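You operate a simulated robot arm through the tools that you are given. There is no shell and no other tool. Be economical: measure what you need, move in short steps, check, and stop when the job is done.

You run a simulated robot arm. Do the job below in one go: nothing can be reset, and whatever is moved stays where it is left.

Task
Pull job sheet 727 from the cabinet and lay out its pack and fuse in the white tray.
Fine: the pack is one of the three blue packs on the bench, the fuse comes from the blue rack; stand the sheet in the free slot of the grey rack; shut the drawer.

The check looks at the end state, three seconds after you hand in, the way a careful person would. Anything else that was tipped, shoved, dropped, spilled or broken makes it a failure. Flat cloth is picked up by pressing the open fingertips on it (5 to 10 N) and closing them slowly along it; thin cloth reads only 2 to 8 mm in the jaws.

Robot
A 6-joint arm with a two-finger parallel gripper on a trunk, on a base that drives. Base frame: it is fixed to the floor where the robot stands at the start and does not move with it; the origin is under the middle of the robot, x ahead of it, y to its left, z up. Lengths are in mm, angles in degrees, forces in N, time in s.
With the tool pointing down near the work surface it reaches from about 160 to 480 mm from the robot's upright axis, wherever it stands. Its first joint turns from -166.0 to 166.0 degrees. Places, roughly: front slot of the grey rack [500, 1300, 900]; job sheet [500, 1500, 1000]; small pocket of the white tray [300, 1100, 900]; third cabinet drawer [1700, 200, 500]; wide pocket of the white tray [300, 1100, 900]. Payload 1.57 kg.
The TCP is the grasp point between the finger pads, 30 mm short of the fingertips. In the tool frame z runs along the fingers and y along their closing line. Largest opening 110 mm; finger width 24, thickness 12; the body of the gripper, 48 by 112 mm, starts 78 mm behind the TCP.
Orientation is that of the tool frame in the base frame, as a unit quaternion [x, y, z, w]. With the fingers straight down and closing along the base's y, the tool's x points along the base's -x, its y along +y and its z along -z.

Tools
- The arm moves only by the tool servo_tool. Its argument "increments" is a list of rows, each an object of numbers (a shift or turn left out is 0, a gripper value left out holds the last): "dx", "dy", "dz": the shift along the tool's x, y, z in mm; "wx", "wy", "wz": the turn, a rotation vector about the tool's x, y, z in degrees; "jaw": the finger opening in mm, from 0 to 110. In form: [{"dx": .., "dy": .., "dz": .., "wx": .., "wy": .., "wz": .., "jaw": ..}, ...]. A call has 1 to 10 rows; each row shifts and turns the commanded pose from where the row before left it, along the tool's axes as they then stand. A row lasts 0.2 s, in which the tool goes at most 50 mm and 8.6 degrees; a call with a longer step from one row to the next is refused whole, and so is a gripper value outside its range. A pose out of reach is approached as far as the arm can. The call stops where the force on the tool passes 90 N (or 10 N more than at its start, if that is more) or the arm is blocked; 0.2 s more then pass. Each finger travels about 108 mm/s and halts on what it meets, pressing with about 30 N; the grip force reading is that of the motor and also rises with nothing between the fingers. The clock runs only during rows and for 0.2 s after the last one: add rows that do not move to give the fingers time. It gives the time, the measured TCP pose, the force on the tool (base axes), the opening and the grip force at its end, in the units of the frame above (readings bear some noise), with the torque about the TCP (base axes, N m) and any sound that the robot's microphone picked up.
- Cameras (640 x 400 px; columns grow to the right, rows downward): "scene" is now at [28.3, 113.8, 1673]; the picture's right is [-0.26, -0.97, 0.00], its down [-0.80, 0.21, -0.56] and it looks along [0.54, -0.14, -0.83] (base axes); focal length 282 px, centre (320, 200). "wrist" rides on the gripper at [70, 16, -141] in the tool frame; the picture's right is [-0.23, 0.97, 0.00], its down [-0.86, -0.20, -0.48] and it looks along [-0.47, -0.11, 0.88] (tool axes); focal length 222 px, centre (320, 200). There is no depth. A picture from a camera that has moved, and an enlarged one, comes with that camera's place and axes in the base frame and with its lens. The place of the scene camera against the robot may be out by one fixed shift of up to 25 mm in any direction.
- get_image(camera): a new picture of that camera. No time passes.
- slide_trunk(by): slides the trunk up (or, below 0, down) by that many mm; the arm and the scene camera ride with it, the base frame stays. It gives what a move gives, with no picture.
- drive_base(legs): drives the robot by 1 to 6 legs, each [ahead, left, turn to the left] in mm, mm and degrees, along the robot's own axes; the way and the turn of a leg run together, so that a leg with both is an arc; at most 1500 mm and 180 degrees a leg. The arm and the cameras ride along, it lands a little off, and it stops where it bumps. It gives what a move gives.
- aim_head(pan, tilt): turns the head with the scene camera to pan (to the left, within 120 degrees either way) and tilt (down, from -29 to 69), counted from straight ahead of the robot. It gives what a move gives.
- inspect(camera, box): a new picture of the part [left, top, right, bottom] of that camera's present view, enlarged. No time passes.
- finish_job(): hands the job in; it is judged then, once.

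Work in short steps. Places have to be worked out from the pictures, the camera data and where the tool is seen: move nearer, look again, correct. Check each grasp and each placing, and mend what went wrong. You have 120 turns and 82 pictures in all, those below and enlarged ones among them. Open the gripper and draw the arm clear of the work before you hand the job in, unless the task says otherwise; then end with one line.

The tools are called after ">>>" by a JSON object that holds its "op" and its "data". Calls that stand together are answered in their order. servo_tool: Moves the arm, as the interface text tells. Its arguments: {"type":"object","properties":{"increments":{"type":"array"}},"required":["increments"]} The other tools are called the same way: slide_trunk (by) slides the trunk up or down; drive_base (legs) drives the base; aim_head (pan, tilt) turns the head that bears the scene camera; get_image (camera) takes a picture; inspect (camera, box) takes an enlarged picture of a part of a camera's view; finish_job () hands the job in.

At the start:

```text
time_s: 0.0
tcp_pos: [434.3, -42.1, 654.1]
tcp_rot: [0.0, 1.0, 0.0, 0.0]
contact_force: [-0.5, -0.2, 0.8]
wrist_torque: [0.01, 0.02, -0.01]
opening: 110.0
gripper_force: 0.0
trunk travel left (down, up): [-275.0, 315.0]
robot x, y, heading: [1.2, 1.9, -0.1]
head pan, tilt: [-14.8, 56.2]
```

scene: 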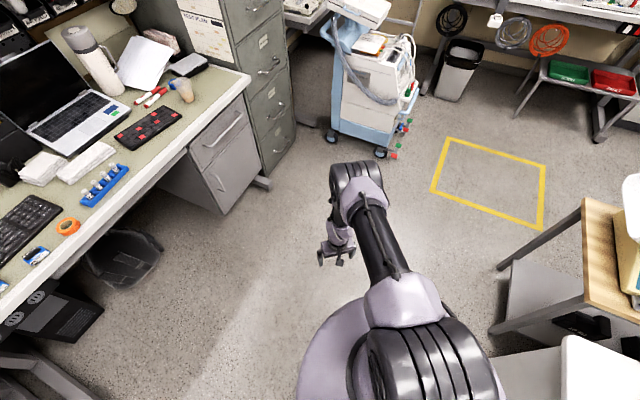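
wrist: 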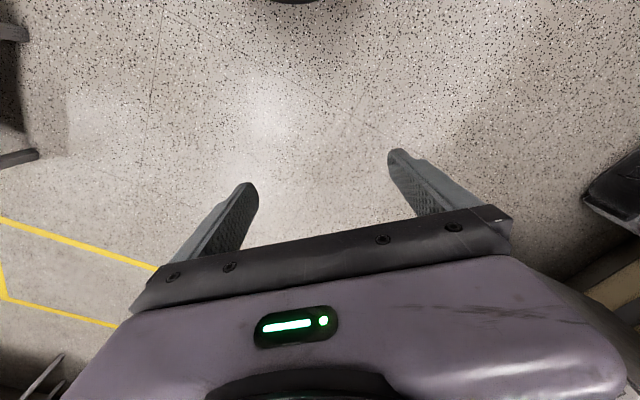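

I'll look around first, starting to the left, where the bench with the tray and racks should be.

>>> {"op": "aim_head", "data": {"pan": 70, "tilt": 35}}

>>> {"op": "get_image", "data": {"camera": "scene"}}

>>> {"op": "aim_head", "data": {"pan": 10, "tilt": 35}}

>>> {"op": "get_image", "data": {"camera": "scene"}}

```text
time_s: 1.6
tcp_pos: [434.0, -42.7, 654.1]
tcp_rot: [0.0, 1.0, 0.0, 0.0]
contact_force: [0.7, 0.1, -0.1]
wrist_torque: [-0.01, 0.02, -0.01]
opening: 110.2
gripper_force: 0.1
trunk travel left (down, up): [-275.0, 315.0]
robot x, y, heading: [0.4, 2.3, 0.1]
head pan, tilt: [70.0, 35.0]
```

```text
79 pictures are left
camera scene: at [-10.0, 214.6, 1702.7], right [0.94, -0.34, 0.0], down [-0.2, -0.54, -0.82], along [0.28, 0.77, -0.57], focal length 282 px, centre (320, 200)
```

scene: 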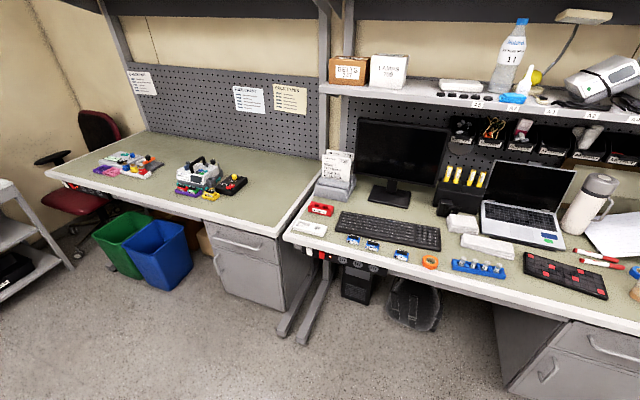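

```text
time_s: 2.9
tcp_pos: [433.1, -43.4, 653.7]
tcp_rot: [0.0, 1.0, 0.0, 0.0]
contact_force: [0.3, -1.2, 0.0]
wrist_torque: [-0.02, 0.0, 0.01]
opening: 110.0
gripper_force: 0.1
trunk travel left (down, up): [-275.0, 315.0]
robot x, y, heading: [1.8, 0.3, 0.1]
head pan, tilt: [10.0, 35.0]
```

```text
78 pictures are left
camera scene: at [46.5, 147.2, 1702.7], right [0.17, -0.98, 0.0], down [-0.56, -0.1, -0.82], along [0.81, 0.14, -0.57], focal length 282 px, centre (320, 200)
```

scene: 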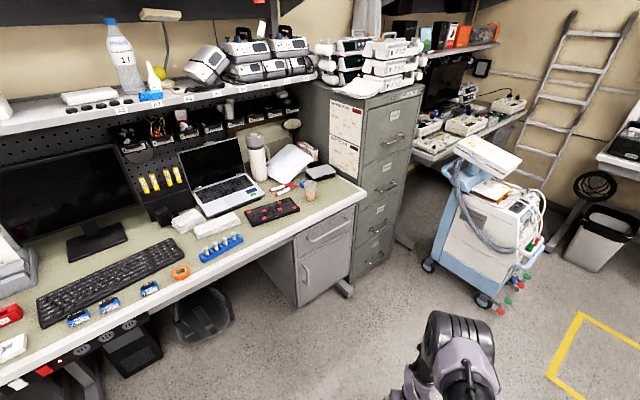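

Grey rack, three blue packs, blue fuse rack and filing cabinet are in view. I'll read the notices and labels enlarged.

>>> {"op": "inspect", "data": {"camera": "scene", "box": [310, 80, 430, 155]}}

>>> {"op": "inspect", "data": {"camera": "scene", "box": [320, 80, 440, 280]}}

>>> {"op": "inspect", "data": {"camera": "scene", "box": [0, 220, 260, 382]}}

>>> {"op": "inspect", "data": {"camera": "scene", "box": [320, 95, 370, 180]}}

```text
5.33 times, centred on (370, 118) of scene
camera zoom: at [46.5, 147.2, 1702.7], right [0.17, -0.98, 0.0], down [-0.56, -0.1, -0.82], along [0.81, 0.14, -0.57], focal length 1502 px, centre (53, 640)
```

zoom: 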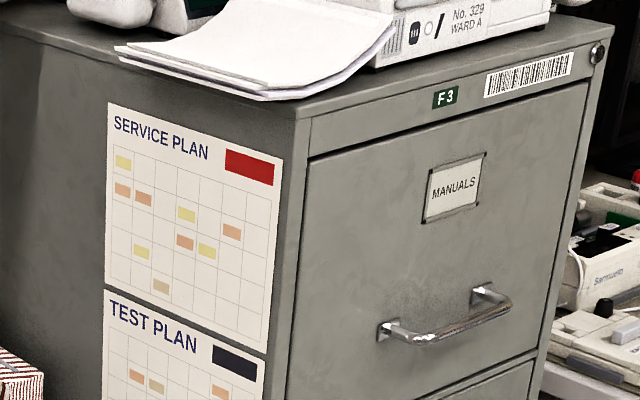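

```text
2.00 times, centred on (380, 180) of scene
camera zoom: at [46.5, 147.2, 1702.7], right [0.17, -0.98, 0.0], down [-0.56, -0.1, -0.82], along [0.81, 0.14, -0.57], focal length 563 px, centre (200, 240)
```

zoom: 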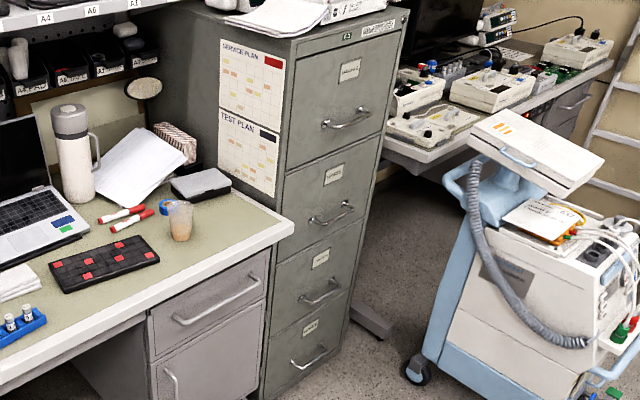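

```text
2.46 times, centred on (130, 301) of scene
camera zoom: at [46.5, 147.2, 1702.7], right [0.17, -0.98, 0.0], down [-0.56, -0.1, -0.82], along [0.81, 0.14, -0.57], focal length 693 px, centre (788, -49)
```

zoom: 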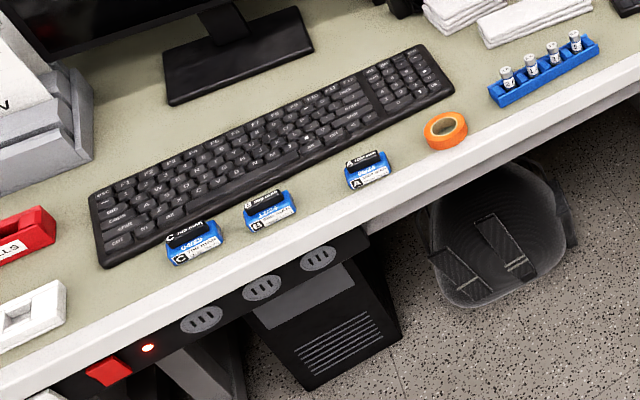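

```text
4.71 times, centred on (345, 138) of scene
camera zoom: at [46.5, 147.2, 1702.7], right [0.17, -0.98, 0.0], down [-0.56, -0.1, -0.82], along [0.81, 0.14, -0.57], focal length 1325 px, centre (202, 494)
```

zoom: 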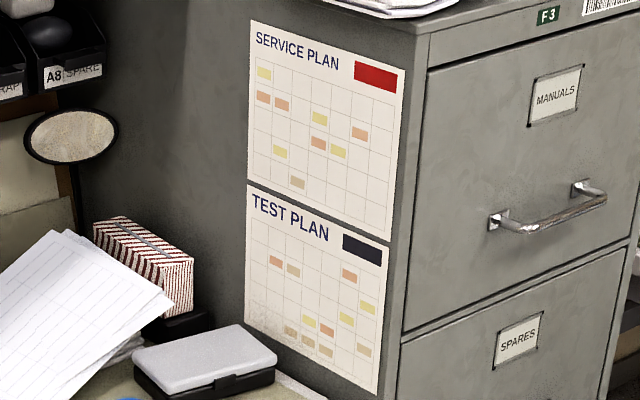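

The bench runs about -40° to base x, the cabinet's front faces the same way. Now I'll look closely at the grey rack, the posters and tray, then the cabinet labels.

>>> {"op": "aim_head", "data": {"pan": 70, "tilt": 35}}

>>> {"op": "inspect", "data": {"camera": "scene", "box": [280, 140, 410, 270]}}

>>> {"op": "inspect", "data": {"camera": "scene", "box": [225, 75, 325, 125]}}

>>> {"op": "inspect", "data": {"camera": "scene", "box": [330, 220, 510, 290]}}

```text
time_s: 4.2
tcp_pos: [433.5, -43.5, 653.7]
tcp_rot: [0.0, 1.0, -0.001, 0.0]
contact_force: [0.9, 0.4, 0.4]
wrist_torque: [-0.01, 0.0, 0.01]
opening: 110.2
gripper_force: 0.1
trunk travel left (down, up): [-275.0, 315.0]
robot x, y, heading: [-0.2, 4.0, 0.1]
head pan, tilt: [70.0, 35.0]
```

```text
3.08 times, centred on (345, 205) of scene
camera zoom: at [-10.0, 214.6, 1702.7], right [0.94, -0.34, 0.0], down [-0.2, -0.54, -0.82], along [0.28, 0.77, -0.57], focal length 866 px, centre (243, 185)
```

zoom: 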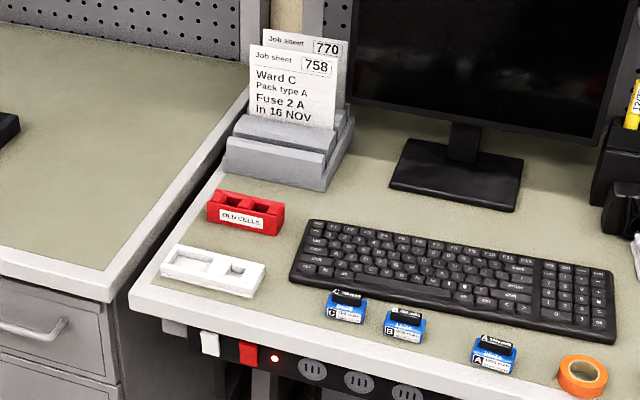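

```text
6.40 times, centred on (275, 100) of scene
camera zoom: at [-10.0, 214.6, 1702.7], right [0.94, -0.34, 0.0], down [-0.2, -0.54, -0.82], along [0.28, 0.77, -0.57], focal length 1802 px, centre (608, 840)
```

zoom: 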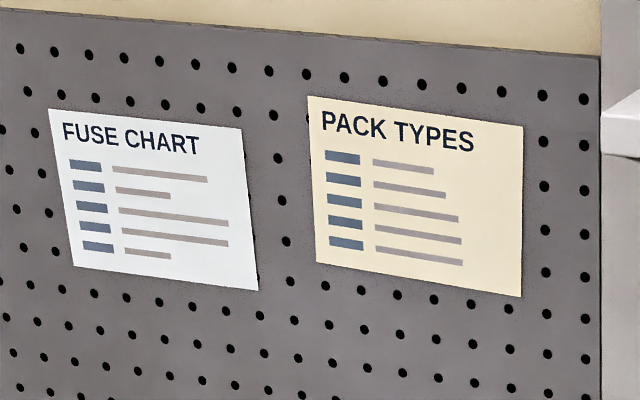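

```text
3.56 times, centred on (420, 255) of scene
camera zoom: at [-10.0, 214.6, 1702.7], right [0.94, -0.34, 0.0], down [-0.2, -0.54, -0.82], along [0.28, 0.77, -0.57], focal length 1001 px, centre (-36, 4)
```

zoom: 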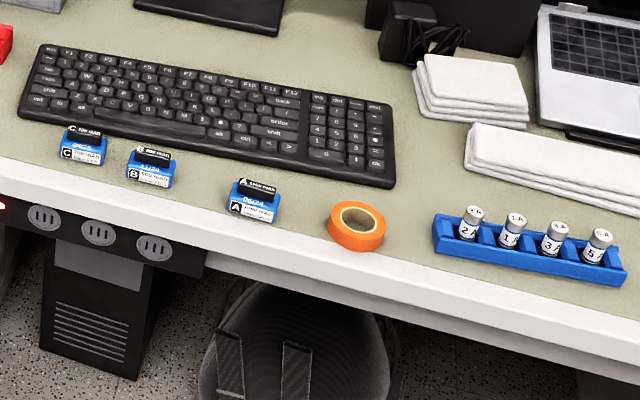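

Rack has an empty front slot with sheets 758 and 770 behind; packs are C, B, A left to right, fuses 2A/1A/3A/5A. Next I drive in front of the cabinet (off by roughly 880 mm) facing it, and look.

>>> {"op": "drive_base", "data": {"legs": [[900, -580, 0], [0, 0, 45]]}}

>>> {"op": "aim_head", "data": {"pan": 0, "tilt": 45}}

>>> {"op": "get_image", "data": {"camera": "scene"}}

```text
time_s: 11.7
tcp_pos: [1246.3, -315.2, 654.7]
tcp_rot: [-0.369, 0.929, -0.001, 0.0]
contact_force: [0.2, -0.3, -0.2]
wrist_torque: [0.03, 0.02, -0.01]
opening: 109.7
gripper_force: 0.0
trunk travel left (down, up): [-275.0, 315.0]
robot x, y, heading: [902.9, -577.2, 43.1]
head pan, tilt: [70.0, 35.0]
```

```text
time_s: 13.1
tcp_pos: [1244.5, -315.5, 653.4]
tcp_rot: [-0.369, 0.929, -0.001, 0.0]
contact_force: [-0.2, 0.7, 0.1]
wrist_torque: [-0.03, 0.0, 0.0]
opening: 110.2
gripper_force: 0.1
trunk travel left (down, up): [-275.0, 315.0]
robot x, y, heading: [899.7, -581.6, 43.3]
head pan, tilt: [0.0, 45.0]
```

```text
70 pictures are left
camera scene: at [828.5, -445.6, 1687.9], right [0.69, -0.73, 0.0], down [-0.51, -0.48, -0.71], along [0.51, 0.48, -0.71], focal length 282 px, centre (320, 200)
```

scene: 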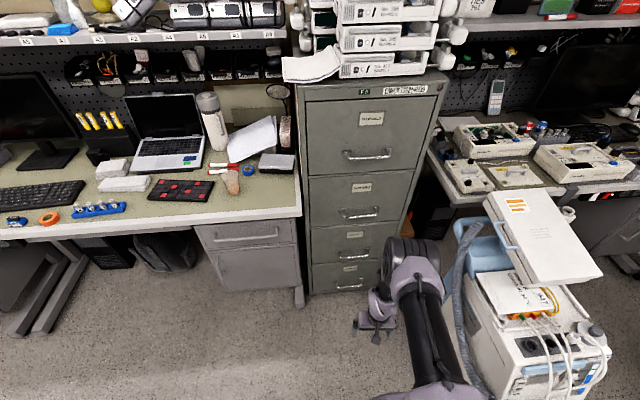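

The cabinet normal is at about heading 50°, the third handle near (1588,-23,455). I zoom on the drawer labels and handle to confirm.

>>> {"op": "inspect", "data": {"camera": "scene", "box": [290, 160, 450, 310]}}

```text
2.67 times, centred on (370, 235) of scene
camera zoom: at [828.5, -445.6, 1687.9], right [0.69, -0.73, 0.0], down [-0.51, -0.48, -0.71], along [0.51, 0.48, -0.71], focal length 751 px, centre (187, 107)
```

zoom: 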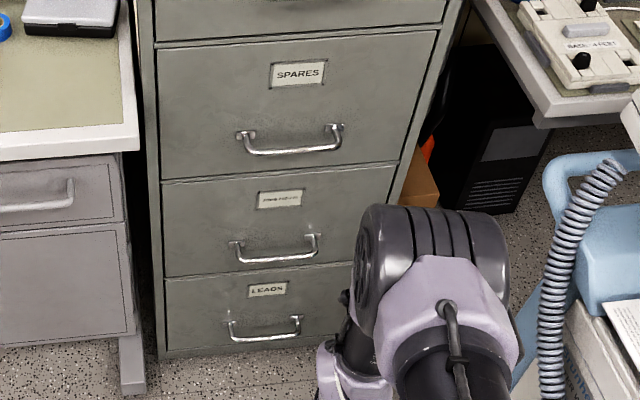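

Third drawer is the job sheets one. I retract the arm, rotate the gripper to close along the drawer's normal, then drive square to the cabinet and closer.

>>> {"op": "servo_tool", "data": {"increments": [{"dx": 35}, {"dx": 35}, {"dx": 35}, {"dx": 35}, {"wz": 8.5}, {"wz": 8.5}, {"wz": 8.5}, {"wz": 8.5}, {"wz": 8.5}, {"wz": 8.5}]}}

>>> {"op": "servo_tool", "data": {"increments": [{"wz": 8.5}, {"wz": 8.5}, {"wz": 8.5}, {"wz": 8.5}, {"wz": 5}]}}

>>> {"op": "drive_base", "data": {"legs": [[0, 0, 6.7], [330, -110, 0]]}}

>>> {"op": "slide_trunk", "data": {"by": -130}}

>>> {"op": "aim_head", "data": {"pan": 0, "tilt": 60}}

>>> {"op": "get_image", "data": {"camera": "scene"}}

>>> {"op": "get_image", "data": {"camera": "wrist"}}

```text
time_s: 15.3
tcp_pos: [1145.2, -411.8, 653.3]
tcp_rot: [0.069, 0.998, -0.001, 0.0]
contact_force: [-0.9, -0.6, 0.5]
wrist_torque: [0.0, -0.02, -0.03]
opening: 110.0
gripper_force: 0.1
trunk travel left (down, up): [-275.0, 315.0]
robot x, y, heading: [903.0, -580.5, 43.4]
head pan, tilt: [0.0, 45.0]
```

```text
time_s: 16.5
tcp_pos: [1143.5, -411.6, 653.2]
tcp_rot: [0.398, 0.917, 0.0, 0.0]
contact_force: [-0.2, -0.2, -0.5]
wrist_torque: [-0.03, 0.01, 0.01]
opening: 109.9
gripper_force: 0.1
trunk travel left (down, up): [-275.0, 315.0]
robot x, y, heading: [900.2, -578.3, 43.2]
head pan, tilt: [0.0, 45.0]
```

```text
time_s: 19.4
tcp_pos: [1418.8, -202.3, 653.4]
tcp_rot: [0.343, 0.939, 0.0, 0.0]
contact_force: [0.3, -0.3, 0.9]
wrist_torque: [-0.02, -0.01, -0.01]
opening: 110.0
gripper_force: 0.0
trunk travel left (down, up): [-275.0, 315.0]
robot x, y, heading: [1195.5, -400.0, 49.9]
head pan, tilt: [0.0, 45.0]
```

```text
time_s: 20.9
tcp_pos: [1418.1, -203.7, 523.8]
tcp_rot: [0.342, 0.94, 0.0, 0.0]
contact_force: [-0.6, -0.2, 0.4]
wrist_torque: [0.01, 0.03, 0.01]
opening: 109.9
gripper_force: 0.0
trunk travel left (down, up): [-145.0, 445.0]
robot x, y, heading: [1195.5, -399.8, 50.0]
head pan, tilt: [0.0, 45.0]
```

```text
time_s: 21.7
tcp_pos: [1419.1, -203.2, 523.5]
tcp_rot: [0.343, 0.94, 0.0, 0.0]
contact_force: [-0.4, -0.4, 0.1]
wrist_torque: [-0.02, -0.01, 0.01]
opening: 109.9
gripper_force: 0.2
trunk travel left (down, up): [-145.0, 445.0]
robot x, y, heading: [1196.8, -398.1, 50.0]
head pan, tilt: [0.0, 60.0]
```

```text
68 pictures are left
camera scene: at [1098.8, -282.1, 1538.5], right [0.76, -0.64, 0.0], down [-0.56, -0.66, -0.5], along [0.32, 0.38, -0.87], focal length 282 px, centre (320, 200)
```

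scene: 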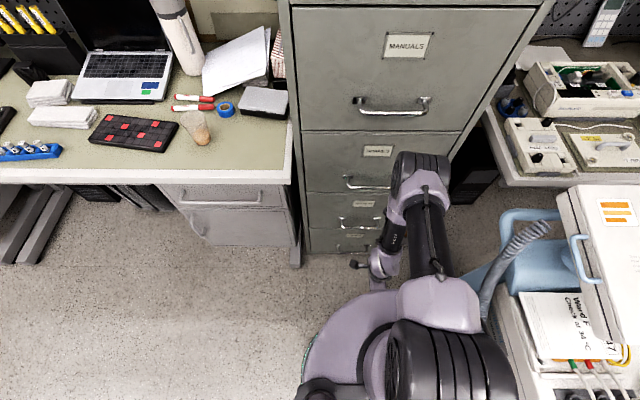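

```text
67 pictures are left
camera wrist: at [1376.1, -146.3, 665.2], right [0.8, 0.6, 0.0], down [0.53, -0.7, 0.48], along [0.29, -0.38, -0.88], focal length 222 px, centre (320, 200)
```

wrist: 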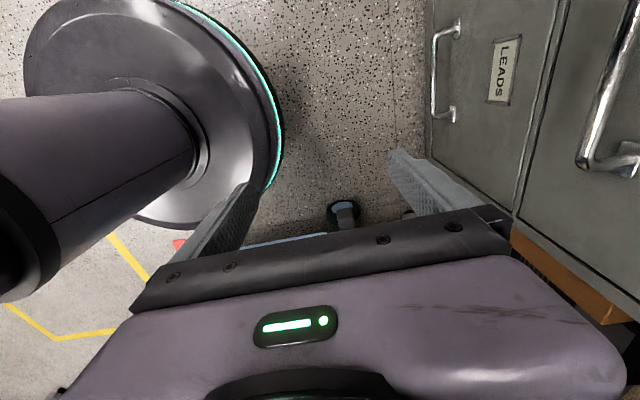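

The robot is square (heading 50°). Triangulated third bar: about n=975 along the normal, z≈475. I drive 100 mm closer, tilt the tool 25° toward the drawer and measure with the wrist camera.

>>> {"op": "drive_base", "data": {"legs": [[90, 0, 0]]}}

>>> {"op": "servo_tool", "data": {"increments": [{"wx": -8.4}, {"wx": -8.4}, {"wx": -8.2}]}}

>>> {"op": "get_image", "data": {"camera": "wrist"}}

```text
time_s: 22.8
tcp_pos: [1477.1, -132.9, 522.9]
tcp_rot: [0.342, 0.94, 0.0, 0.001]
contact_force: [-0.2, -0.2, -0.3]
wrist_torque: [0.02, 0.01, -0.01]
opening: 109.9
gripper_force: 0.1
trunk travel left (down, up): [-145.0, 445.0]
robot x, y, heading: [1252.6, -331.0, 49.9]
head pan, tilt: [0.0, 60.0]
```

```text
time_s: 23.6
tcp_pos: [1495.3, -120.4, 529.9]
tcp_rot: [0.333, 0.913, 0.219, 0.086]
contact_force: [-0.8, 0.2, 0.6]
wrist_torque: [-0.02, 0.02, 0.0]
opening: 110.2
gripper_force: 0.0
trunk travel left (down, up): [-145.0, 445.0]
robot x, y, heading: [1251.8, -332.4, 50.2]
head pan, tilt: [0.0, 60.0]
```

```text
66 pictures are left
camera wrist: at [1409.5, -113.5, 662.1], right [0.73, 0.52, 0.45], down [0.39, -0.85, 0.35], along [0.56, -0.08, -0.82], focal length 222 px, centre (320, 200)
```

wrist: 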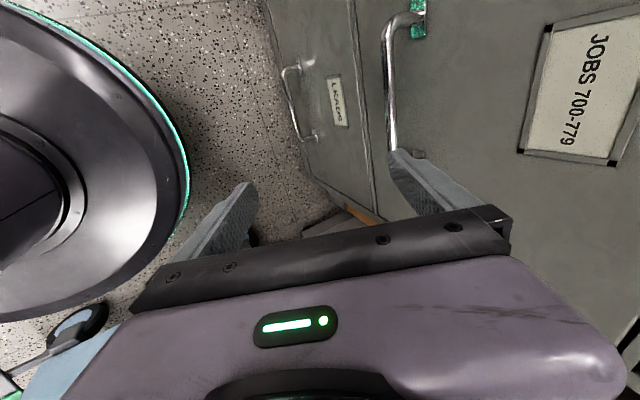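

The drawer reads "JOBS 700-779". Bar is about n≈997, z≈467, e≈1133–1260, standing ~40 mm off the face. I narrow the jaw and go to a point just above the bar, then look.

>>> {"op": "servo_tool", "data": {"increments": [{"jaw": 50}, {"dx": 12, "dy": 18, "dz": 10}, {"dx": 11, "dy": 18, "dz": 10}, {"dy": 18, "dz": 11}, {"dy": 16, "dz": 11}, {}]}}

>>> {"op": "get_image", "data": {"camera": "wrist"}}

```text
time_s: 25.0
tcp_pos: [1512.0, -58.1, 514.7]
tcp_rot: [0.334, 0.917, 0.203, 0.074]
contact_force: [0.0, 0.3, -0.6]
wrist_torque: [0.02, -0.01, 0.0]
opening: 50.1
gripper_force: 0.1
trunk travel left (down, up): [-145.0, 445.0]
robot x, y, heading: [1253.5, -329.7, 49.8]
head pan, tilt: [0.0, 60.0]
```

```text
65 pictures are left
camera wrist: at [1430.0, -48.9, 650.1], right [0.74, 0.53, 0.41], down [0.41, -0.84, 0.35], along [0.53, -0.09, -0.84], focal length 222 px, centre (320, 200)
```

wrist: 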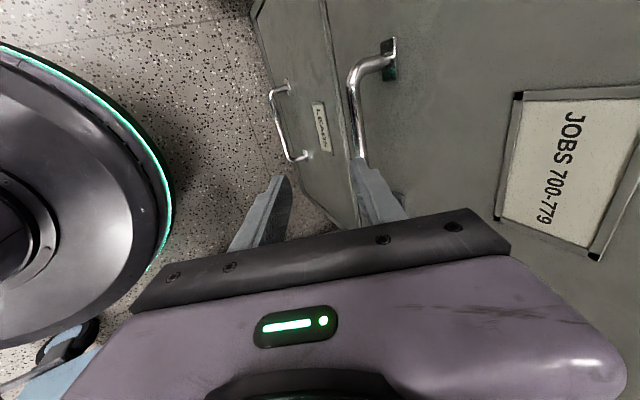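

Consistent across views: bar n≈995, z≈468, face n≈1034. I shift 28 mm toward the cabinet, then slide the outer finger down behind the bar along the tool axis.

>>> {"op": "servo_tool", "data": {"increments": [{"dy": 14}, {"dy": 14}, {"dz": 10}, {"dz": 10}, {"dz": 10}, {"dz": 10}, {"dz": 10}, {"dz": 10}, {}]}}

>>> {"op": "get_image", "data": {"camera": "wrist"}}

```text
time_s: 27.0
tcp_pos: [1543.8, -18.5, 472.5]
tcp_rot: [0.334, 0.918, 0.204, 0.074]
contact_force: [-0.8, 0.9, 0.0]
wrist_torque: [0.0, -0.01, -0.01]
opening: 50.2
gripper_force: 0.0
trunk travel left (down, up): [-145.0, 445.0]
robot x, y, heading: [1254.2, -331.0, 50.0]
head pan, tilt: [0.0, 60.0]
```

```text
64 pictures are left
camera wrist: at [1462.0, -8.2, 608.0], right [0.74, 0.53, 0.41], down [0.41, -0.84, 0.35], along [0.53, -0.09, -0.84], focal length 222 px, centre (320, 200)
```

wrist: 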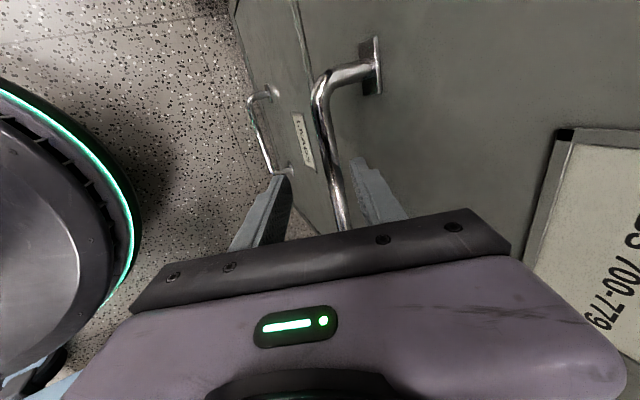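

The bar is between the fingers. I close on it gently.

>>> {"op": "servo_tool", "data": {"increments": [{"jaw": 30}, {"jaw": 20}, {"jaw": 8}, {}, {}]}}

```text
time_s: 28.2
tcp_pos: [1544.7, -18.6, 472.6]
tcp_rot: [0.334, 0.918, 0.202, 0.074]
contact_force: [5.1, 5.0, 10.3]
wrist_torque: [0.23, -0.02, -0.11]
opening: 17.7
gripper_force: 4.8
trunk travel left (down, up): [-145.0, 445.0]
robot x, y, heading: [1253.9, -333.6, 50.1]
head pan, tilt: [0.0, 60.0]
```

Fingers stopped at 17.7 mm with some contact; I pull 60 mm straight out with the arm and see whether the drawer follows.

>>> {"op": "servo_tool", "data": {"increments": [{"dy": -9.1, "dz": -4.2}, {"dy": -9.1, "dz": -4.2}, {"dy": -9.1, "dz": -4.2}, {"dy": -9.1, "dz": -4.2}, {"dy": -9.1, "dz": -4.2}, {"dy": -9.1, "dz": -4.2}, {}]}}

>>> {"op": "get_image", "data": {"camera": "wrist"}}

```text
time_s: 29.8
tcp_pos: [1505.0, -65.6, 471.5]
tcp_rot: [0.335, 0.917, 0.203, 0.074]
contact_force: [2.7, 1.3, 3.1]
wrist_torque: [0.11, 0.11, -0.1]
opening: 12.8
gripper_force: 8.3
trunk travel left (down, up): [-145.0, 445.0]
robot x, y, heading: [1253.8, -330.5, 50.1]
head pan, tilt: [0.0, 60.0]
```

```text
63 pictures are left
camera wrist: at [1422.4, -54.6, 607.2], right [0.74, 0.53, 0.41], down [0.41, -0.84, 0.35], along [0.53, -0.09, -0.84], focal length 222 px, centre (320, 200)
```

wrist: 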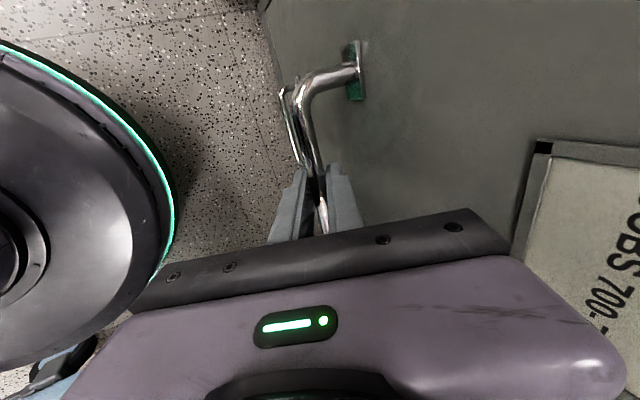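

The drawer follows and is firmly held. I drive back 220 mm to open it further and look in.

>>> {"op": "drive_base", "data": {"legs": [[-220, 0, 0]]}}

>>> {"op": "get_image", "data": {"camera": "scene"}}

```text
time_s: 31.5
tcp_pos: [1365.3, -227.3, 470.8]
tcp_rot: [0.331, 0.918, 0.203, 0.073]
contact_force: [-7.8, -1.6, -3.3]
wrist_torque: [0.17, 0.27, -0.67]
opening: 12.2
gripper_force: 29.5
trunk travel left (down, up): [-145.0, 445.0]
robot x, y, heading: [1116.8, -498.2, 50.3]
head pan, tilt: [0.0, 60.0]
```

```text
62 pictures are left
camera scene: at [1018.4, -378.1, 1538.4], right [0.77, -0.64, 0.0], down [-0.55, -0.67, -0.5], along [0.32, 0.39, -0.87], focal length 282 px, centre (320, 200)
```

scene: 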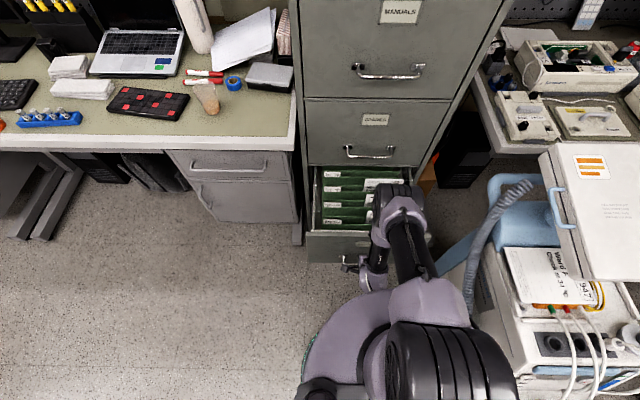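

>>> {"op": "inspect", "data": {"camera": "scene", "box": [300, 150, 420, 270]}}

```text
3.33 times, centred on (360, 210) of scene
camera zoom: at [1018.4, -378.1, 1538.4], right [0.77, -0.64, 0.0], down [-0.55, -0.67, -0.5], along [0.32, 0.39, -0.87], focal length 939 px, centre (187, 167)
```

zoom: 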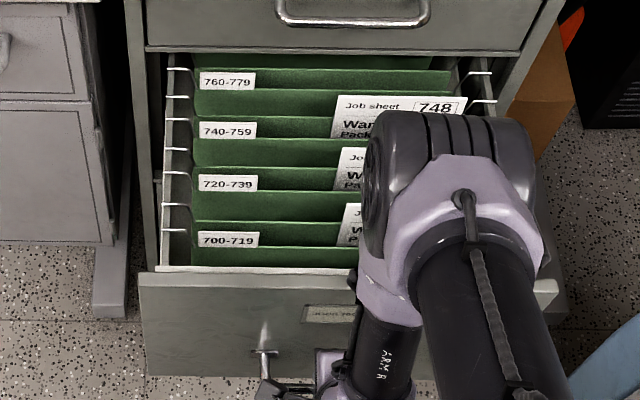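

The 720–739 folder is behind the 700–719 one, holding one sheet. I pull the drawer another 90 mm for clearance from the cabinet front.

>>> {"op": "drive_base", "data": {"legs": [[-90, 0, 0]]}}

>>> {"op": "servo_tool", "data": {"increments": [{"jaw": 20}, {"jaw": 40}, {"jaw": 50}, {"dz": -15}, {"dz": -25}, {"dz": -30}, {"dy": -10, "dz": -30}]}}

>>> {"op": "get_image", "data": {"camera": "wrist"}}

```text
time_s: 32.6
tcp_pos: [1306.4, -294.8, 471.5]
tcp_rot: [0.33, 0.919, 0.203, 0.073]
contact_force: [-20.7, 12.6, 3.0]
wrist_torque: [0.45, 0.53, -0.45]
opening: 12.4
gripper_force: 30.0
trunk travel left (down, up): [-145.0, 445.0]
robot x, y, heading: [1060.4, -562.2, 50.4]
head pan, tilt: [0.0, 60.0]
```

```text
time_s: 34.2
tcp_pos: [1276.7, -335.8, 558.8]
tcp_rot: [0.329, 0.919, 0.203, 0.073]
contact_force: [0.5, 0.9, 0.1]
wrist_torque: [0.0, 0.0, -0.01]
opening: 50.0
gripper_force: 0.1
trunk travel left (down, up): [-145.0, 445.0]
robot x, y, heading: [1060.8, -557.6, 50.6]
head pan, tilt: [0.0, 60.0]
```

```text
60 pictures are left
camera wrist: at [1194.7, -326.2, 694.3], right [0.74, 0.54, 0.41], down [0.42, -0.84, 0.35], along [0.53, -0.09, -0.84], focal length 222 px, centre (320, 200)
```

wrist: 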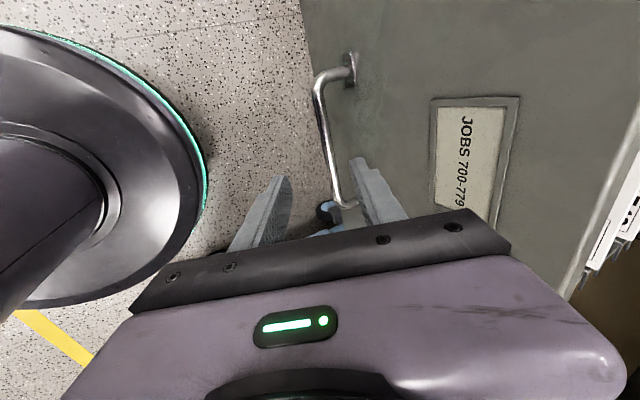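

Drawer is open ~364 mm. I raise the trunk, level the tool, drive forward 120 mm and look into the drawer.

>>> {"op": "slide_trunk", "data": {"by": 190}}

>>> {"op": "servo_tool", "data": {"increments": [{"wx": 8.4}, {"wx": 8.4}, {"wx": 8.2}, {"jaw": 60}]}}

>>> {"op": "drive_base", "data": {"legs": [[120, 0, 0]]}}

>>> {"op": "aim_head", "data": {"pan": 0, "tilt": 60}}

>>> {"op": "get_image", "data": {"camera": "wrist"}}

>>> {"op": "inspect", "data": {"camera": "scene", "box": [260, 130, 460, 290]}}

```text
time_s: 36.2
tcp_pos: [1276.4, -334.8, 747.8]
tcp_rot: [0.329, 0.919, 0.204, 0.073]
contact_force: [-0.4, -0.2, 0.4]
wrist_torque: [0.01, -0.01, -0.03]
opening: 50.3
gripper_force: 0.1
trunk travel left (down, up): [-335.0, 255.0]
robot x, y, heading: [1061.9, -566.5, 50.6]
head pan, tilt: [0.0, 60.0]
```

```text
time_s: 37.2
tcp_pos: [1277.5, -335.4, 747.6]
tcp_rot: [0.337, 0.941, -0.001, -0.001]
contact_force: [-0.1, 0.3, 0.6]
wrist_torque: [0.02, 0.02, 0.01]
opening: 59.9
gripper_force: 0.1
trunk travel left (down, up): [-335.0, 255.0]
robot x, y, heading: [1063.6, -560.9, 50.5]
head pan, tilt: [0.0, 60.0]
```

```text
time_s: 38.5
tcp_pos: [1353.3, -242.4, 748.2]
tcp_rot: [0.337, 0.942, -0.002, -0.001]
contact_force: [0.1, -0.5, 0.3]
wrist_torque: [-0.03, 0.0, -0.01]
opening: 60.1
gripper_force: 0.0
trunk travel left (down, up): [-335.0, 255.0]
robot x, y, heading: [1136.3, -469.1, 50.4]
head pan, tilt: [0.0, 60.0]
```

```text
time_s: 39.1
tcp_pos: [1352.9, -243.4, 748.0]
tcp_rot: [0.337, 0.941, 0.0, -0.001]
contact_force: [0.4, 0.1, -0.9]
wrist_torque: [-0.01, -0.01, 0.02]
opening: 59.8
gripper_force: 0.1
trunk travel left (down, up): [-335.0, 255.0]
robot x, y, heading: [1133.7, -470.7, 50.1]
head pan, tilt: [0.0, 60.0]
```

```text
59 pictures are left
camera wrist: at [1309.7, -187.2, 889.9], right [0.79, 0.61, 0.0], down [0.53, -0.7, 0.48], along [0.29, -0.38, -0.88], focal length 222 px, centre (320, 200)
```

wrist: 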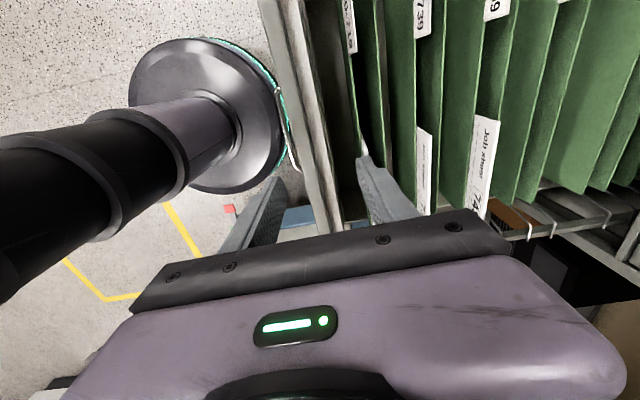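

```text
2.50 times, centred on (360, 210) of scene
camera zoom: at [1037.6, -354.8, 1728.4], right [0.77, -0.64, 0.0], down [-0.55, -0.67, -0.5], along [0.32, 0.39, -0.87], focal length 704 px, centre (220, 175)
```

zoom: 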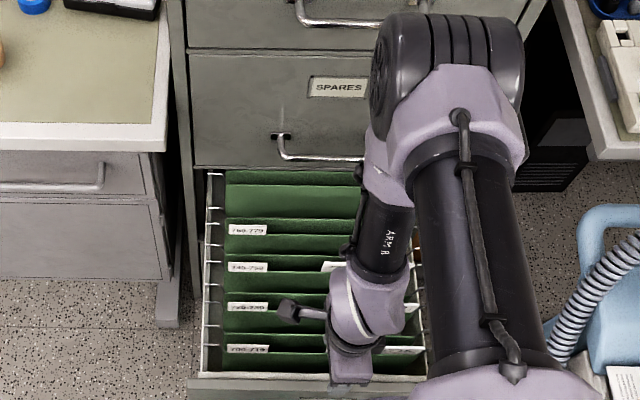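

Sheet in folder 720–739 lies at about n≈840, e 1215–1365, top z≈570. I shift the base slightly right/ahead and put the tool above the sheet for a closer look.

>>> {"op": "drive_base", "data": {"legs": [[45, -50, 0]]}}

>>> {"op": "servo_tool", "data": {"increments": [{"dx": -15, "dy": 25}, {"dx": -15, "dy": 25}, {"dx": -10, "dy": 25}, {"dx": -5, "dy": 20, "dz": 20}, {"dz": 30}, {}]}}

>>> {"op": "get_image", "data": {"camera": "wrist"}}

```text
time_s: 40.1
tcp_pos: [1419.2, -240.5, 748.0]
tcp_rot: [0.338, 0.941, -0.001, -0.002]
contact_force: [0.6, 0.1, -0.3]
wrist_torque: [0.02, 0.0, -0.02]
opening: 60.1
gripper_force: 0.0
trunk travel left (down, up): [-335.0, 255.0]
robot x, y, heading: [1203.6, -469.4, 50.2]
head pan, tilt: [0.0, 60.0]
```

```text
time_s: 41.5
tcp_pos: [1514.9, -196.6, 697.8]
tcp_rot: [0.338, 0.941, -0.001, 0.0]
contact_force: [0.0, 0.1, 0.7]
wrist_torque: [0.01, 0.01, 0.01]
opening: 59.8
gripper_force: 0.1
trunk travel left (down, up): [-335.0, 255.0]
robot x, y, heading: [1200.5, -464.5, 50.2]
head pan, tilt: [0.0, 60.0]
```

```text
57 pictures are left
camera wrist: at [1471.9, -139.5, 839.7], right [0.8, 0.61, 0.0], down [0.53, -0.7, 0.48], along [0.29, -0.38, -0.88], focal length 222 px, centre (320, 200)
```

wrist: 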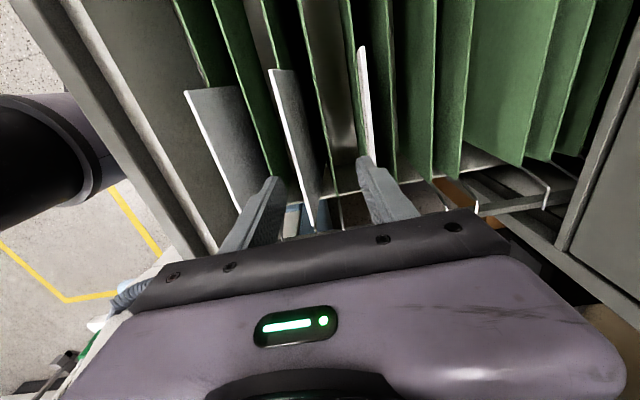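

Triangulating both wrist views: sheet tops at z≈645, sheets at n≈736, 806, 874; the middle one is in folder 720–739. I centre over it, narrow the jaw and descend partway.

>>> {"op": "servo_tool", "data": {"increments": [{"dx": 8, "dy": -9, "jaw": 44}, {"dy": -8}, {"dz": 12}, {"dz": 12}, {}]}}

>>> {"op": "get_image", "data": {"camera": "wrist"}}

```text
time_s: 42.7
tcp_pos: [1495.8, -203.4, 674.1]
tcp_rot: [0.339, 0.941, 0.0, -0.001]
contact_force: [0.0, 0.8, 0.1]
wrist_torque: [0.02, -0.03, 0.01]
opening: 44.1
gripper_force: 0.1
trunk travel left (down, up): [-335.0, 255.0]
robot x, y, heading: [1205.6, -468.6, 50.4]
head pan, tilt: [0.0, 60.0]
```

```text
56 pictures are left
camera wrist: at [1454.3, -147.1, 815.8], right [0.8, 0.61, 0.0], down [0.53, -0.7, 0.48], along [0.29, -0.38, -0.88], focal length 222 px, centre (320, 200)
```

wrist: 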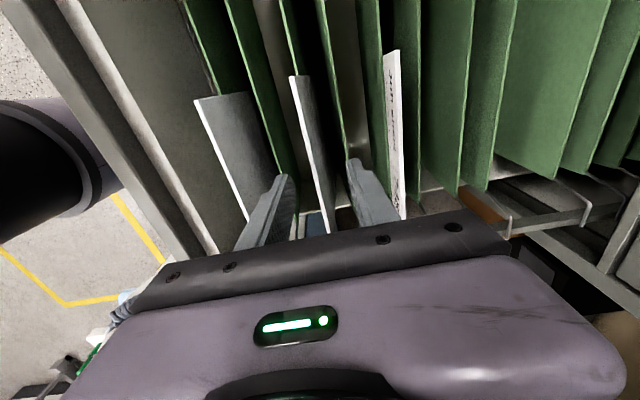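

The middle sheet passes between the fingers, about 4 mm off centre. I correct, descend 26 mm and close slowly.

>>> {"op": "servo_tool", "data": {"increments": [{"dy": -4, "dz": 6}, {"dz": 10}, {"dz": 10}, {"jaw": 30}, {"jaw": 16}, {"jaw": 6}, {"jaw": 0}, {}, {}]}}

>>> {"op": "get_image", "data": {"camera": "wrist"}}

```text
time_s: 44.7
tcp_pos: [1493.9, -207.6, 646.8]
tcp_rot: [0.339, 0.941, -0.001, 0.0]
contact_force: [0.4, 0.5, 7.3]
wrist_torque: [0.07, -0.12, -0.19]
opening: 2.9
gripper_force: 24.3
trunk travel left (down, up): [-335.0, 255.0]
robot x, y, heading: [1201.9, -467.8, 50.4]
head pan, tilt: [0.0, 60.0]
```

```text
55 pictures are left
camera wrist: at [1452.1, -151.2, 789.8], right [0.8, 0.61, 0.0], down [0.53, -0.7, 0.48], along [0.29, -0.38, -0.88], focal length 222 px, centre (320, 200)
```

wrist: 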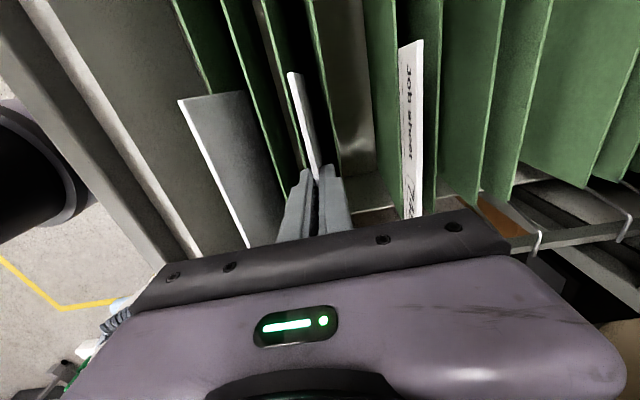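

Gripped (2.9 mm, 24 N). I lift with small steps by 80 mm, then check.

>>> {"op": "servo_tool", "data": {"increments": [{"dz": -8}, {"dz": -8}, {"dz": -8}, {"dz": -8}, {"dz": -8}, {"dz": -10}, {"dz": -10}, {"dz": -10}, {"dz": -10}, {}]}}

>>> {"op": "get_image", "data": {"camera": "wrist"}}

```text
time_s: 46.9
tcp_pos: [1495.6, -206.4, 727.7]
tcp_rot: [0.338, 0.941, -0.001, -0.001]
contact_force: [-0.6, 0.1, -0.3]
wrist_torque: [-0.01, -0.03, 0.03]
opening: 2.9
gripper_force: 24.2
trunk travel left (down, up): [-335.0, 255.0]
robot x, y, heading: [1200.1, -470.4, 50.6]
head pan, tilt: [0.0, 60.0]
```

```text
54 pictures are left
camera wrist: at [1452.5, -150.6, 870.3], right [0.8, 0.61, 0.0], down [0.53, -0.7, 0.48], along [0.29, -0.38, -0.88], focal length 222 px, centre (320, 200)
```

wrist: 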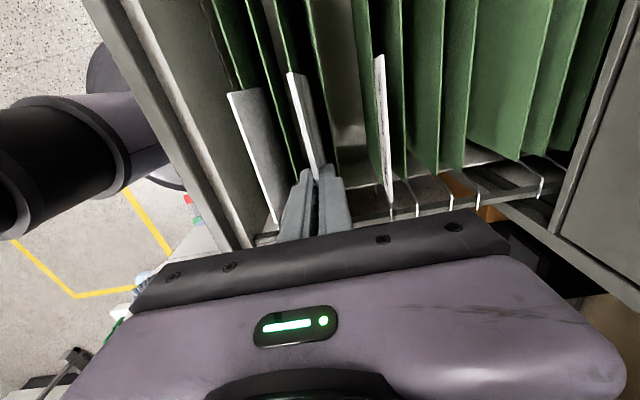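

The sheet rises cleanly. I raise the trunk 200 mm and read the sheet with the scene camera.

>>> {"op": "slide_trunk", "data": {"by": 200}}

>>> {"op": "get_image", "data": {"camera": "scene"}}

```text
time_s: 49.1
tcp_pos: [1495.2, -207.3, 927.5]
tcp_rot: [0.339, 0.941, 0.0, 0.0]
contact_force: [0.2, 0.2, 0.4]
wrist_torque: [0.01, 0.0, -0.02]
opening: 3.0
gripper_force: 24.1
trunk travel left (down, up): [-535.0, 55.0]
robot x, y, heading: [1198.7, -474.7, 50.3]
head pan, tilt: [0.0, 60.0]
```

```text
53 pictures are left
camera scene: at [1104.2, -351.5, 1928.3], right [0.77, -0.64, 0.0], down [-0.55, -0.67, -0.5], along [0.32, 0.38, -0.87], focal length 282 px, centre (320, 200)
```

scene: 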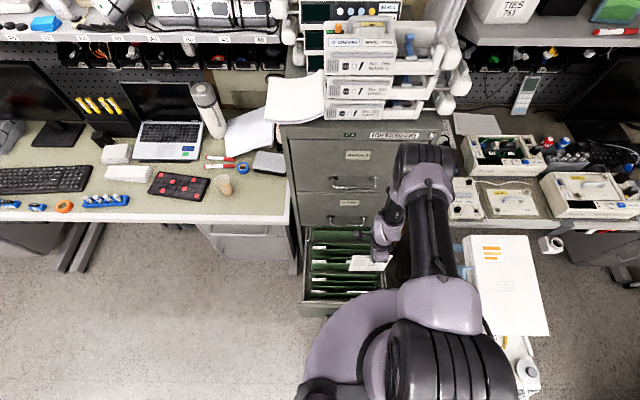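

>>> {"op": "inspect", "data": {"camera": "scene", "box": [330, 235, 410, 295]}}

```text
6.67 times, centred on (370, 265) of scene
camera zoom: at [1104.2, -351.5, 1928.3], right [0.77, -0.64, 0.0], down [-0.55, -0.67, -0.5], along [0.32, 0.38, -0.87], focal length 1878 px, centre (-13, -233)
```

zoom: 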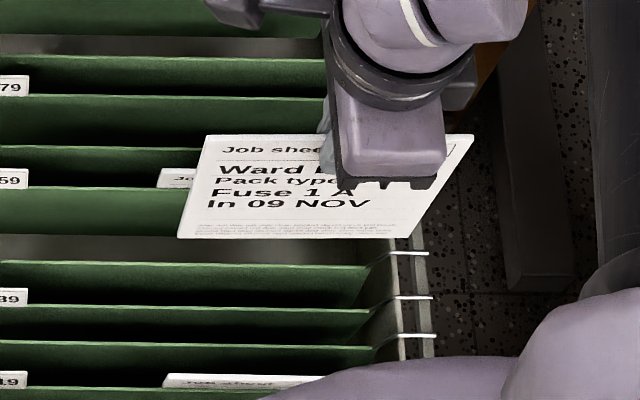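

It reads Fuse 1 A, in 09 NOV; the pack type is hidden by the gripper – I'll read it later. I back off from the drawer and drive left along the bench toward the grey rack.

>>> {"op": "drive_base", "data": {"legs": [[-150, 0, 0], [0, 900, 0], [0, 800, 0]]}}

>>> {"op": "aim_head", "data": {"pan": 0, "tilt": 45}}

>>> {"op": "get_image", "data": {"camera": "scene"}}

```text
time_s: 58.6
tcp_pos: [86.9, 752.1, 928.1]
tcp_rot: [0.332, 0.943, -0.001, 0.0]
contact_force: [0.5, 0.0, -1.0]
wrist_torque: [-0.02, 0.01, 0.04]
opening: 2.9
gripper_force: 24.2
trunk travel left (down, up): [-535.0, 55.0]
robot x, y, heading: [-203.7, 487.7, 51.0]
head pan, tilt: [0.0, 60.0]
```

```text
time_s: 59.4
tcp_pos: [87.5, 751.8, 928.4]
tcp_rot: [0.332, 0.943, -0.001, 0.0]
contact_force: [0.3, 0.1, -0.3]
wrist_torque: [-0.02, -0.01, -0.01]
opening: 2.8
gripper_force: 24.1
trunk travel left (down, up): [-535.0, 55.0]
robot x, y, heading: [-201.7, 486.6, 50.7]
head pan, tilt: [0.0, 45.0]
```

```text
51 pictures are left
camera scene: at [-292.4, 614.9, 1947.9], right [0.78, -0.63, 0.0], down [-0.45, -0.55, -0.71], along [0.44, 0.55, -0.71], focal length 282 px, centre (320, 200)
```

scene: 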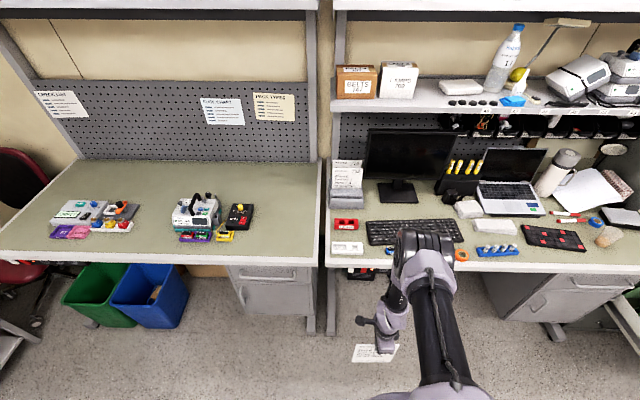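

>>> {"op": "inspect", "data": {"camera": "scene", "box": [315, 150, 435, 275]}}

>>> {"op": "inspect", "data": {"camera": "scene", "box": [340, 330, 410, 370]}}

```text
3.20 times, centred on (375, 212) of scene
camera zoom: at [-292.4, 614.9, 1947.9], right [0.78, -0.63, 0.0], down [-0.45, -0.55, -0.71], along [0.44, 0.55, -0.71], focal length 901 px, centre (144, 160)
```

zoom: 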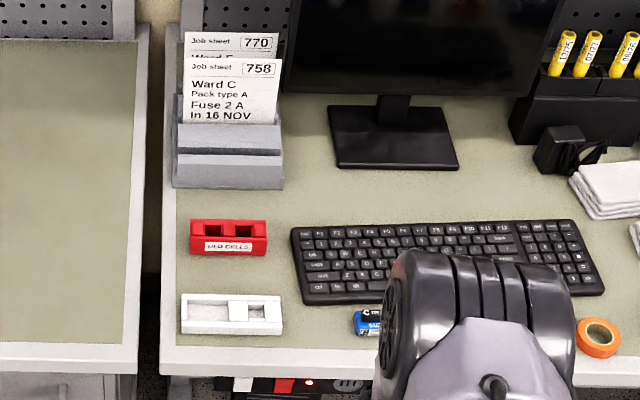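

```text
9.14 times, centred on (375, 350) of scene
camera zoom: at [-292.4, 614.9, 1947.9], right [0.78, -0.63, 0.0], down [-0.45, -0.55, -0.71], along [0.44, 0.55, -0.71], focal length 2575 px, centre (-183, -1171)
```

zoom: 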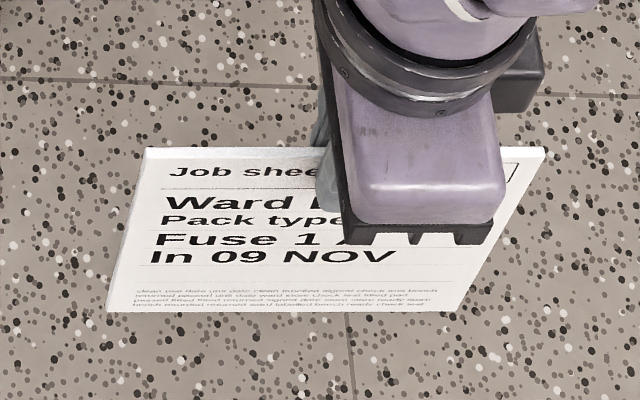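

Rack front is ~1046 mm ahead (sheet slot a bit behind), the bench normal is about heading 49°. I raise trunk and arm so the 200 mm tall sheet clears everything, and look at how the arm stands.

>>> {"op": "slide_trunk", "data": {"by": 55}}

>>> {"op": "servo_tool", "data": {"increments": [{"dz": -25}, {"dz": -25}, {"dz": -25}, {"dz": -25}, {"dz": -25}, {"dz": -25}, {"dz": -25}, {"dz": -25}, {"dz": -25}, {}]}}

>>> {"op": "drive_base", "data": {"legs": [[0, 0, -1.6], [250, -40, 0]]}}

>>> {"op": "get_image", "data": {"camera": "scene"}}

```text
time_s: 60.4
tcp_pos: [87.5, 750.9, 983.0]
tcp_rot: [0.333, 0.943, -0.001, 0.001]
contact_force: [0.1, 0.8, -0.8]
wrist_torque: [-0.03, 0.03, -0.03]
opening: 2.9
gripper_force: 24.2
trunk travel left (down, up): [-590.0, 0.0]
robot x, y, heading: [-202.6, 487.0, 51.2]
head pan, tilt: [0.0, 45.0]
```

```text
time_s: 62.5
tcp_pos: [90.4, 751.7, 1208.9]
tcp_rot: [0.332, 0.943, -0.002, -0.001]
contact_force: [-0.4, -0.4, -0.8]
wrist_torque: [-0.01, 0.01, 0.0]
opening: 2.7
gripper_force: 24.2
trunk travel left (down, up): [-590.0, 0.0]
robot x, y, heading: [-197.7, 489.0, 50.8]
head pan, tilt: [0.0, 45.0]
```

```text
time_s: 64.8
tcp_pos: [289.8, 907.6, 1209.3]
tcp_rot: [0.346, 0.938, -0.001, 0.0]
contact_force: [0.2, 0.5, -0.8]
wrist_torque: [-0.02, 0.05, 0.01]
opening: 3.0
gripper_force: 24.4
trunk travel left (down, up): [-590.0, 0.0]
robot x, y, heading: [-9.6, 652.4, 49.4]
head pan, tilt: [0.0, 45.0]
```

```text
48 pictures are left
camera scene: at [-96.4, 781.2, 2002.9], right [0.76, -0.65, 0.0], down [-0.46, -0.54, -0.71], along [0.46, 0.54, -0.71], focal length 282 px, centre (320, 200)
```

scene: 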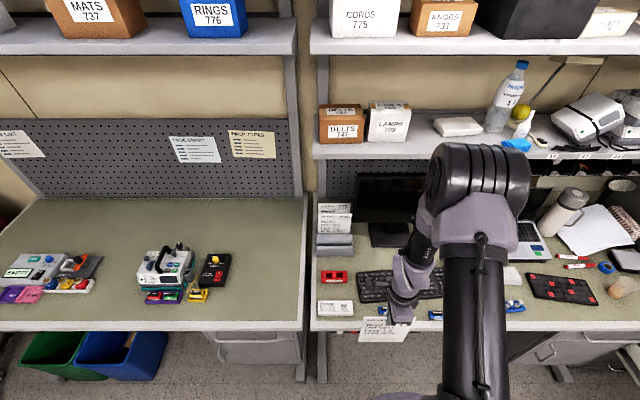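

The sheet is clear above. I zoom on the rack and the held sheet to measure the free slot.

>>> {"op": "inspect", "data": {"camera": "scene", "box": [305, 195, 425, 345]}}

```text
2.67 times, centred on (365, 270) of scene
camera zoom: at [-96.4, 781.2, 2002.9], right [0.76, -0.65, 0.0], down [-0.46, -0.54, -0.71], along [0.46, 0.54, -0.71], focal length 751 px, centre (200, 13)
```

zoom: 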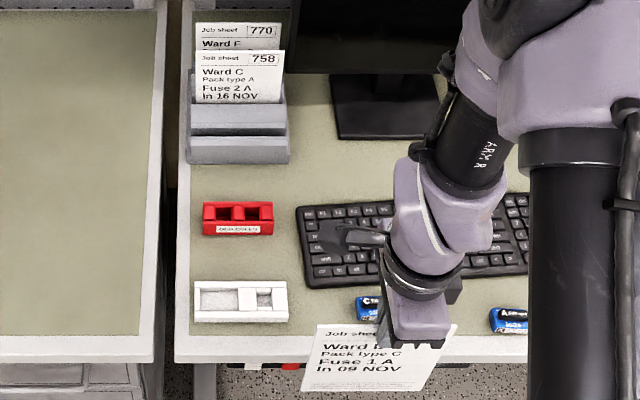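

Now legible: Pack type C, Fuse 1 A. I zoom tighter on the rack slots.

>>> {"op": "inspect", "data": {"camera": "scene", "box": [308, 225, 368, 262]}}

```text
10.67 times, centred on (338, 244) of scene
camera zoom: at [-96.4, 781.2, 2002.9], right [0.76, -0.65, 0.0], down [-0.46, -0.54, -0.71], along [0.46, 0.54, -0.71], focal length 3004 px, centre (128, -264)
```

zoom: 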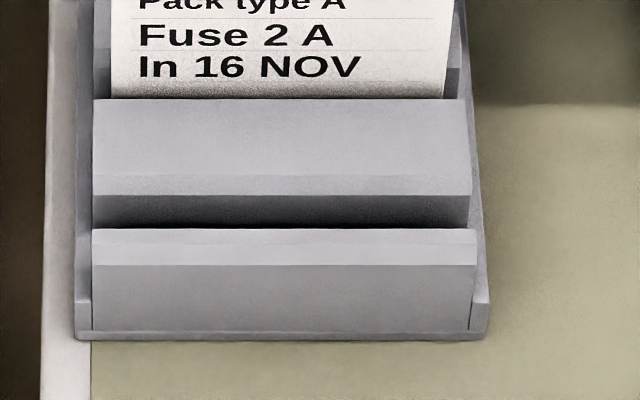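

Sheet 758's rack shows the free front slot at about 821 mm ahead, 74 mm left, ~164 mm wide. I test how far the arm reaches at this height by extending 100 mm in free air.

>>> {"op": "servo_tool", "data": {"increments": [{"dy": 20}, {"dy": 20}, {"dy": 20}, {"dy": 20}, {"dy": 20}, {}]}}

>>> {"op": "aim_head", "data": {"pan": 0, "tilt": 69}}

>>> {"op": "get_image", "data": {"camera": "scene"}}

```text
time_s: 66.2
tcp_pos: [353.6, 982.6, 1209.4]
tcp_rot: [0.346, 0.938, -0.002, 0.0]
contact_force: [-0.1, 0.4, -0.1]
wrist_torque: [-0.01, -0.04, 0.0]
opening: 2.9
gripper_force: 23.9
trunk travel left (down, up): [-590.0, 0.0]
robot x, y, heading: [-12.9, 649.9, 49.3]
head pan, tilt: [0.0, 45.0]
```

```text
time_s: 67.0
tcp_pos: [354.3, 983.7, 1209.0]
tcp_rot: [0.346, 0.938, -0.001, 0.0]
contact_force: [0.7, -1.3, 0.1]
wrist_torque: [-0.04, 0.01, -0.01]
opening: 3.0
gripper_force: 24.2
trunk travel left (down, up): [-590.0, 0.0]
robot x, y, heading: [-9.8, 651.4, 49.6]
head pan, tilt: [0.0, 68.8]
```

```text
45 pictures are left
camera scene: at [-112.6, 762.1, 1974.1], right [0.76, -0.65, 0.0], down [-0.61, -0.71, -0.36], along [0.24, 0.28, -0.93], focal length 282 px, centre (320, 200)
```

scene: 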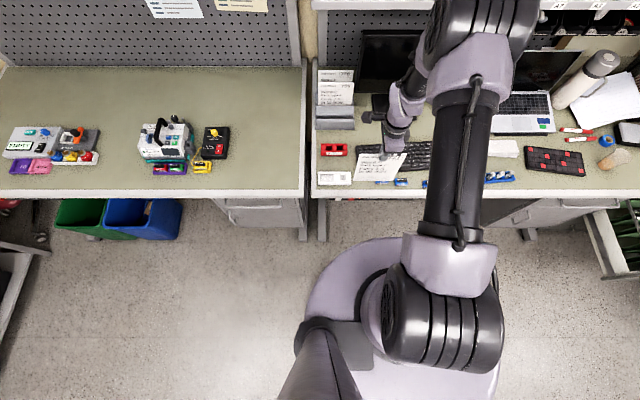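

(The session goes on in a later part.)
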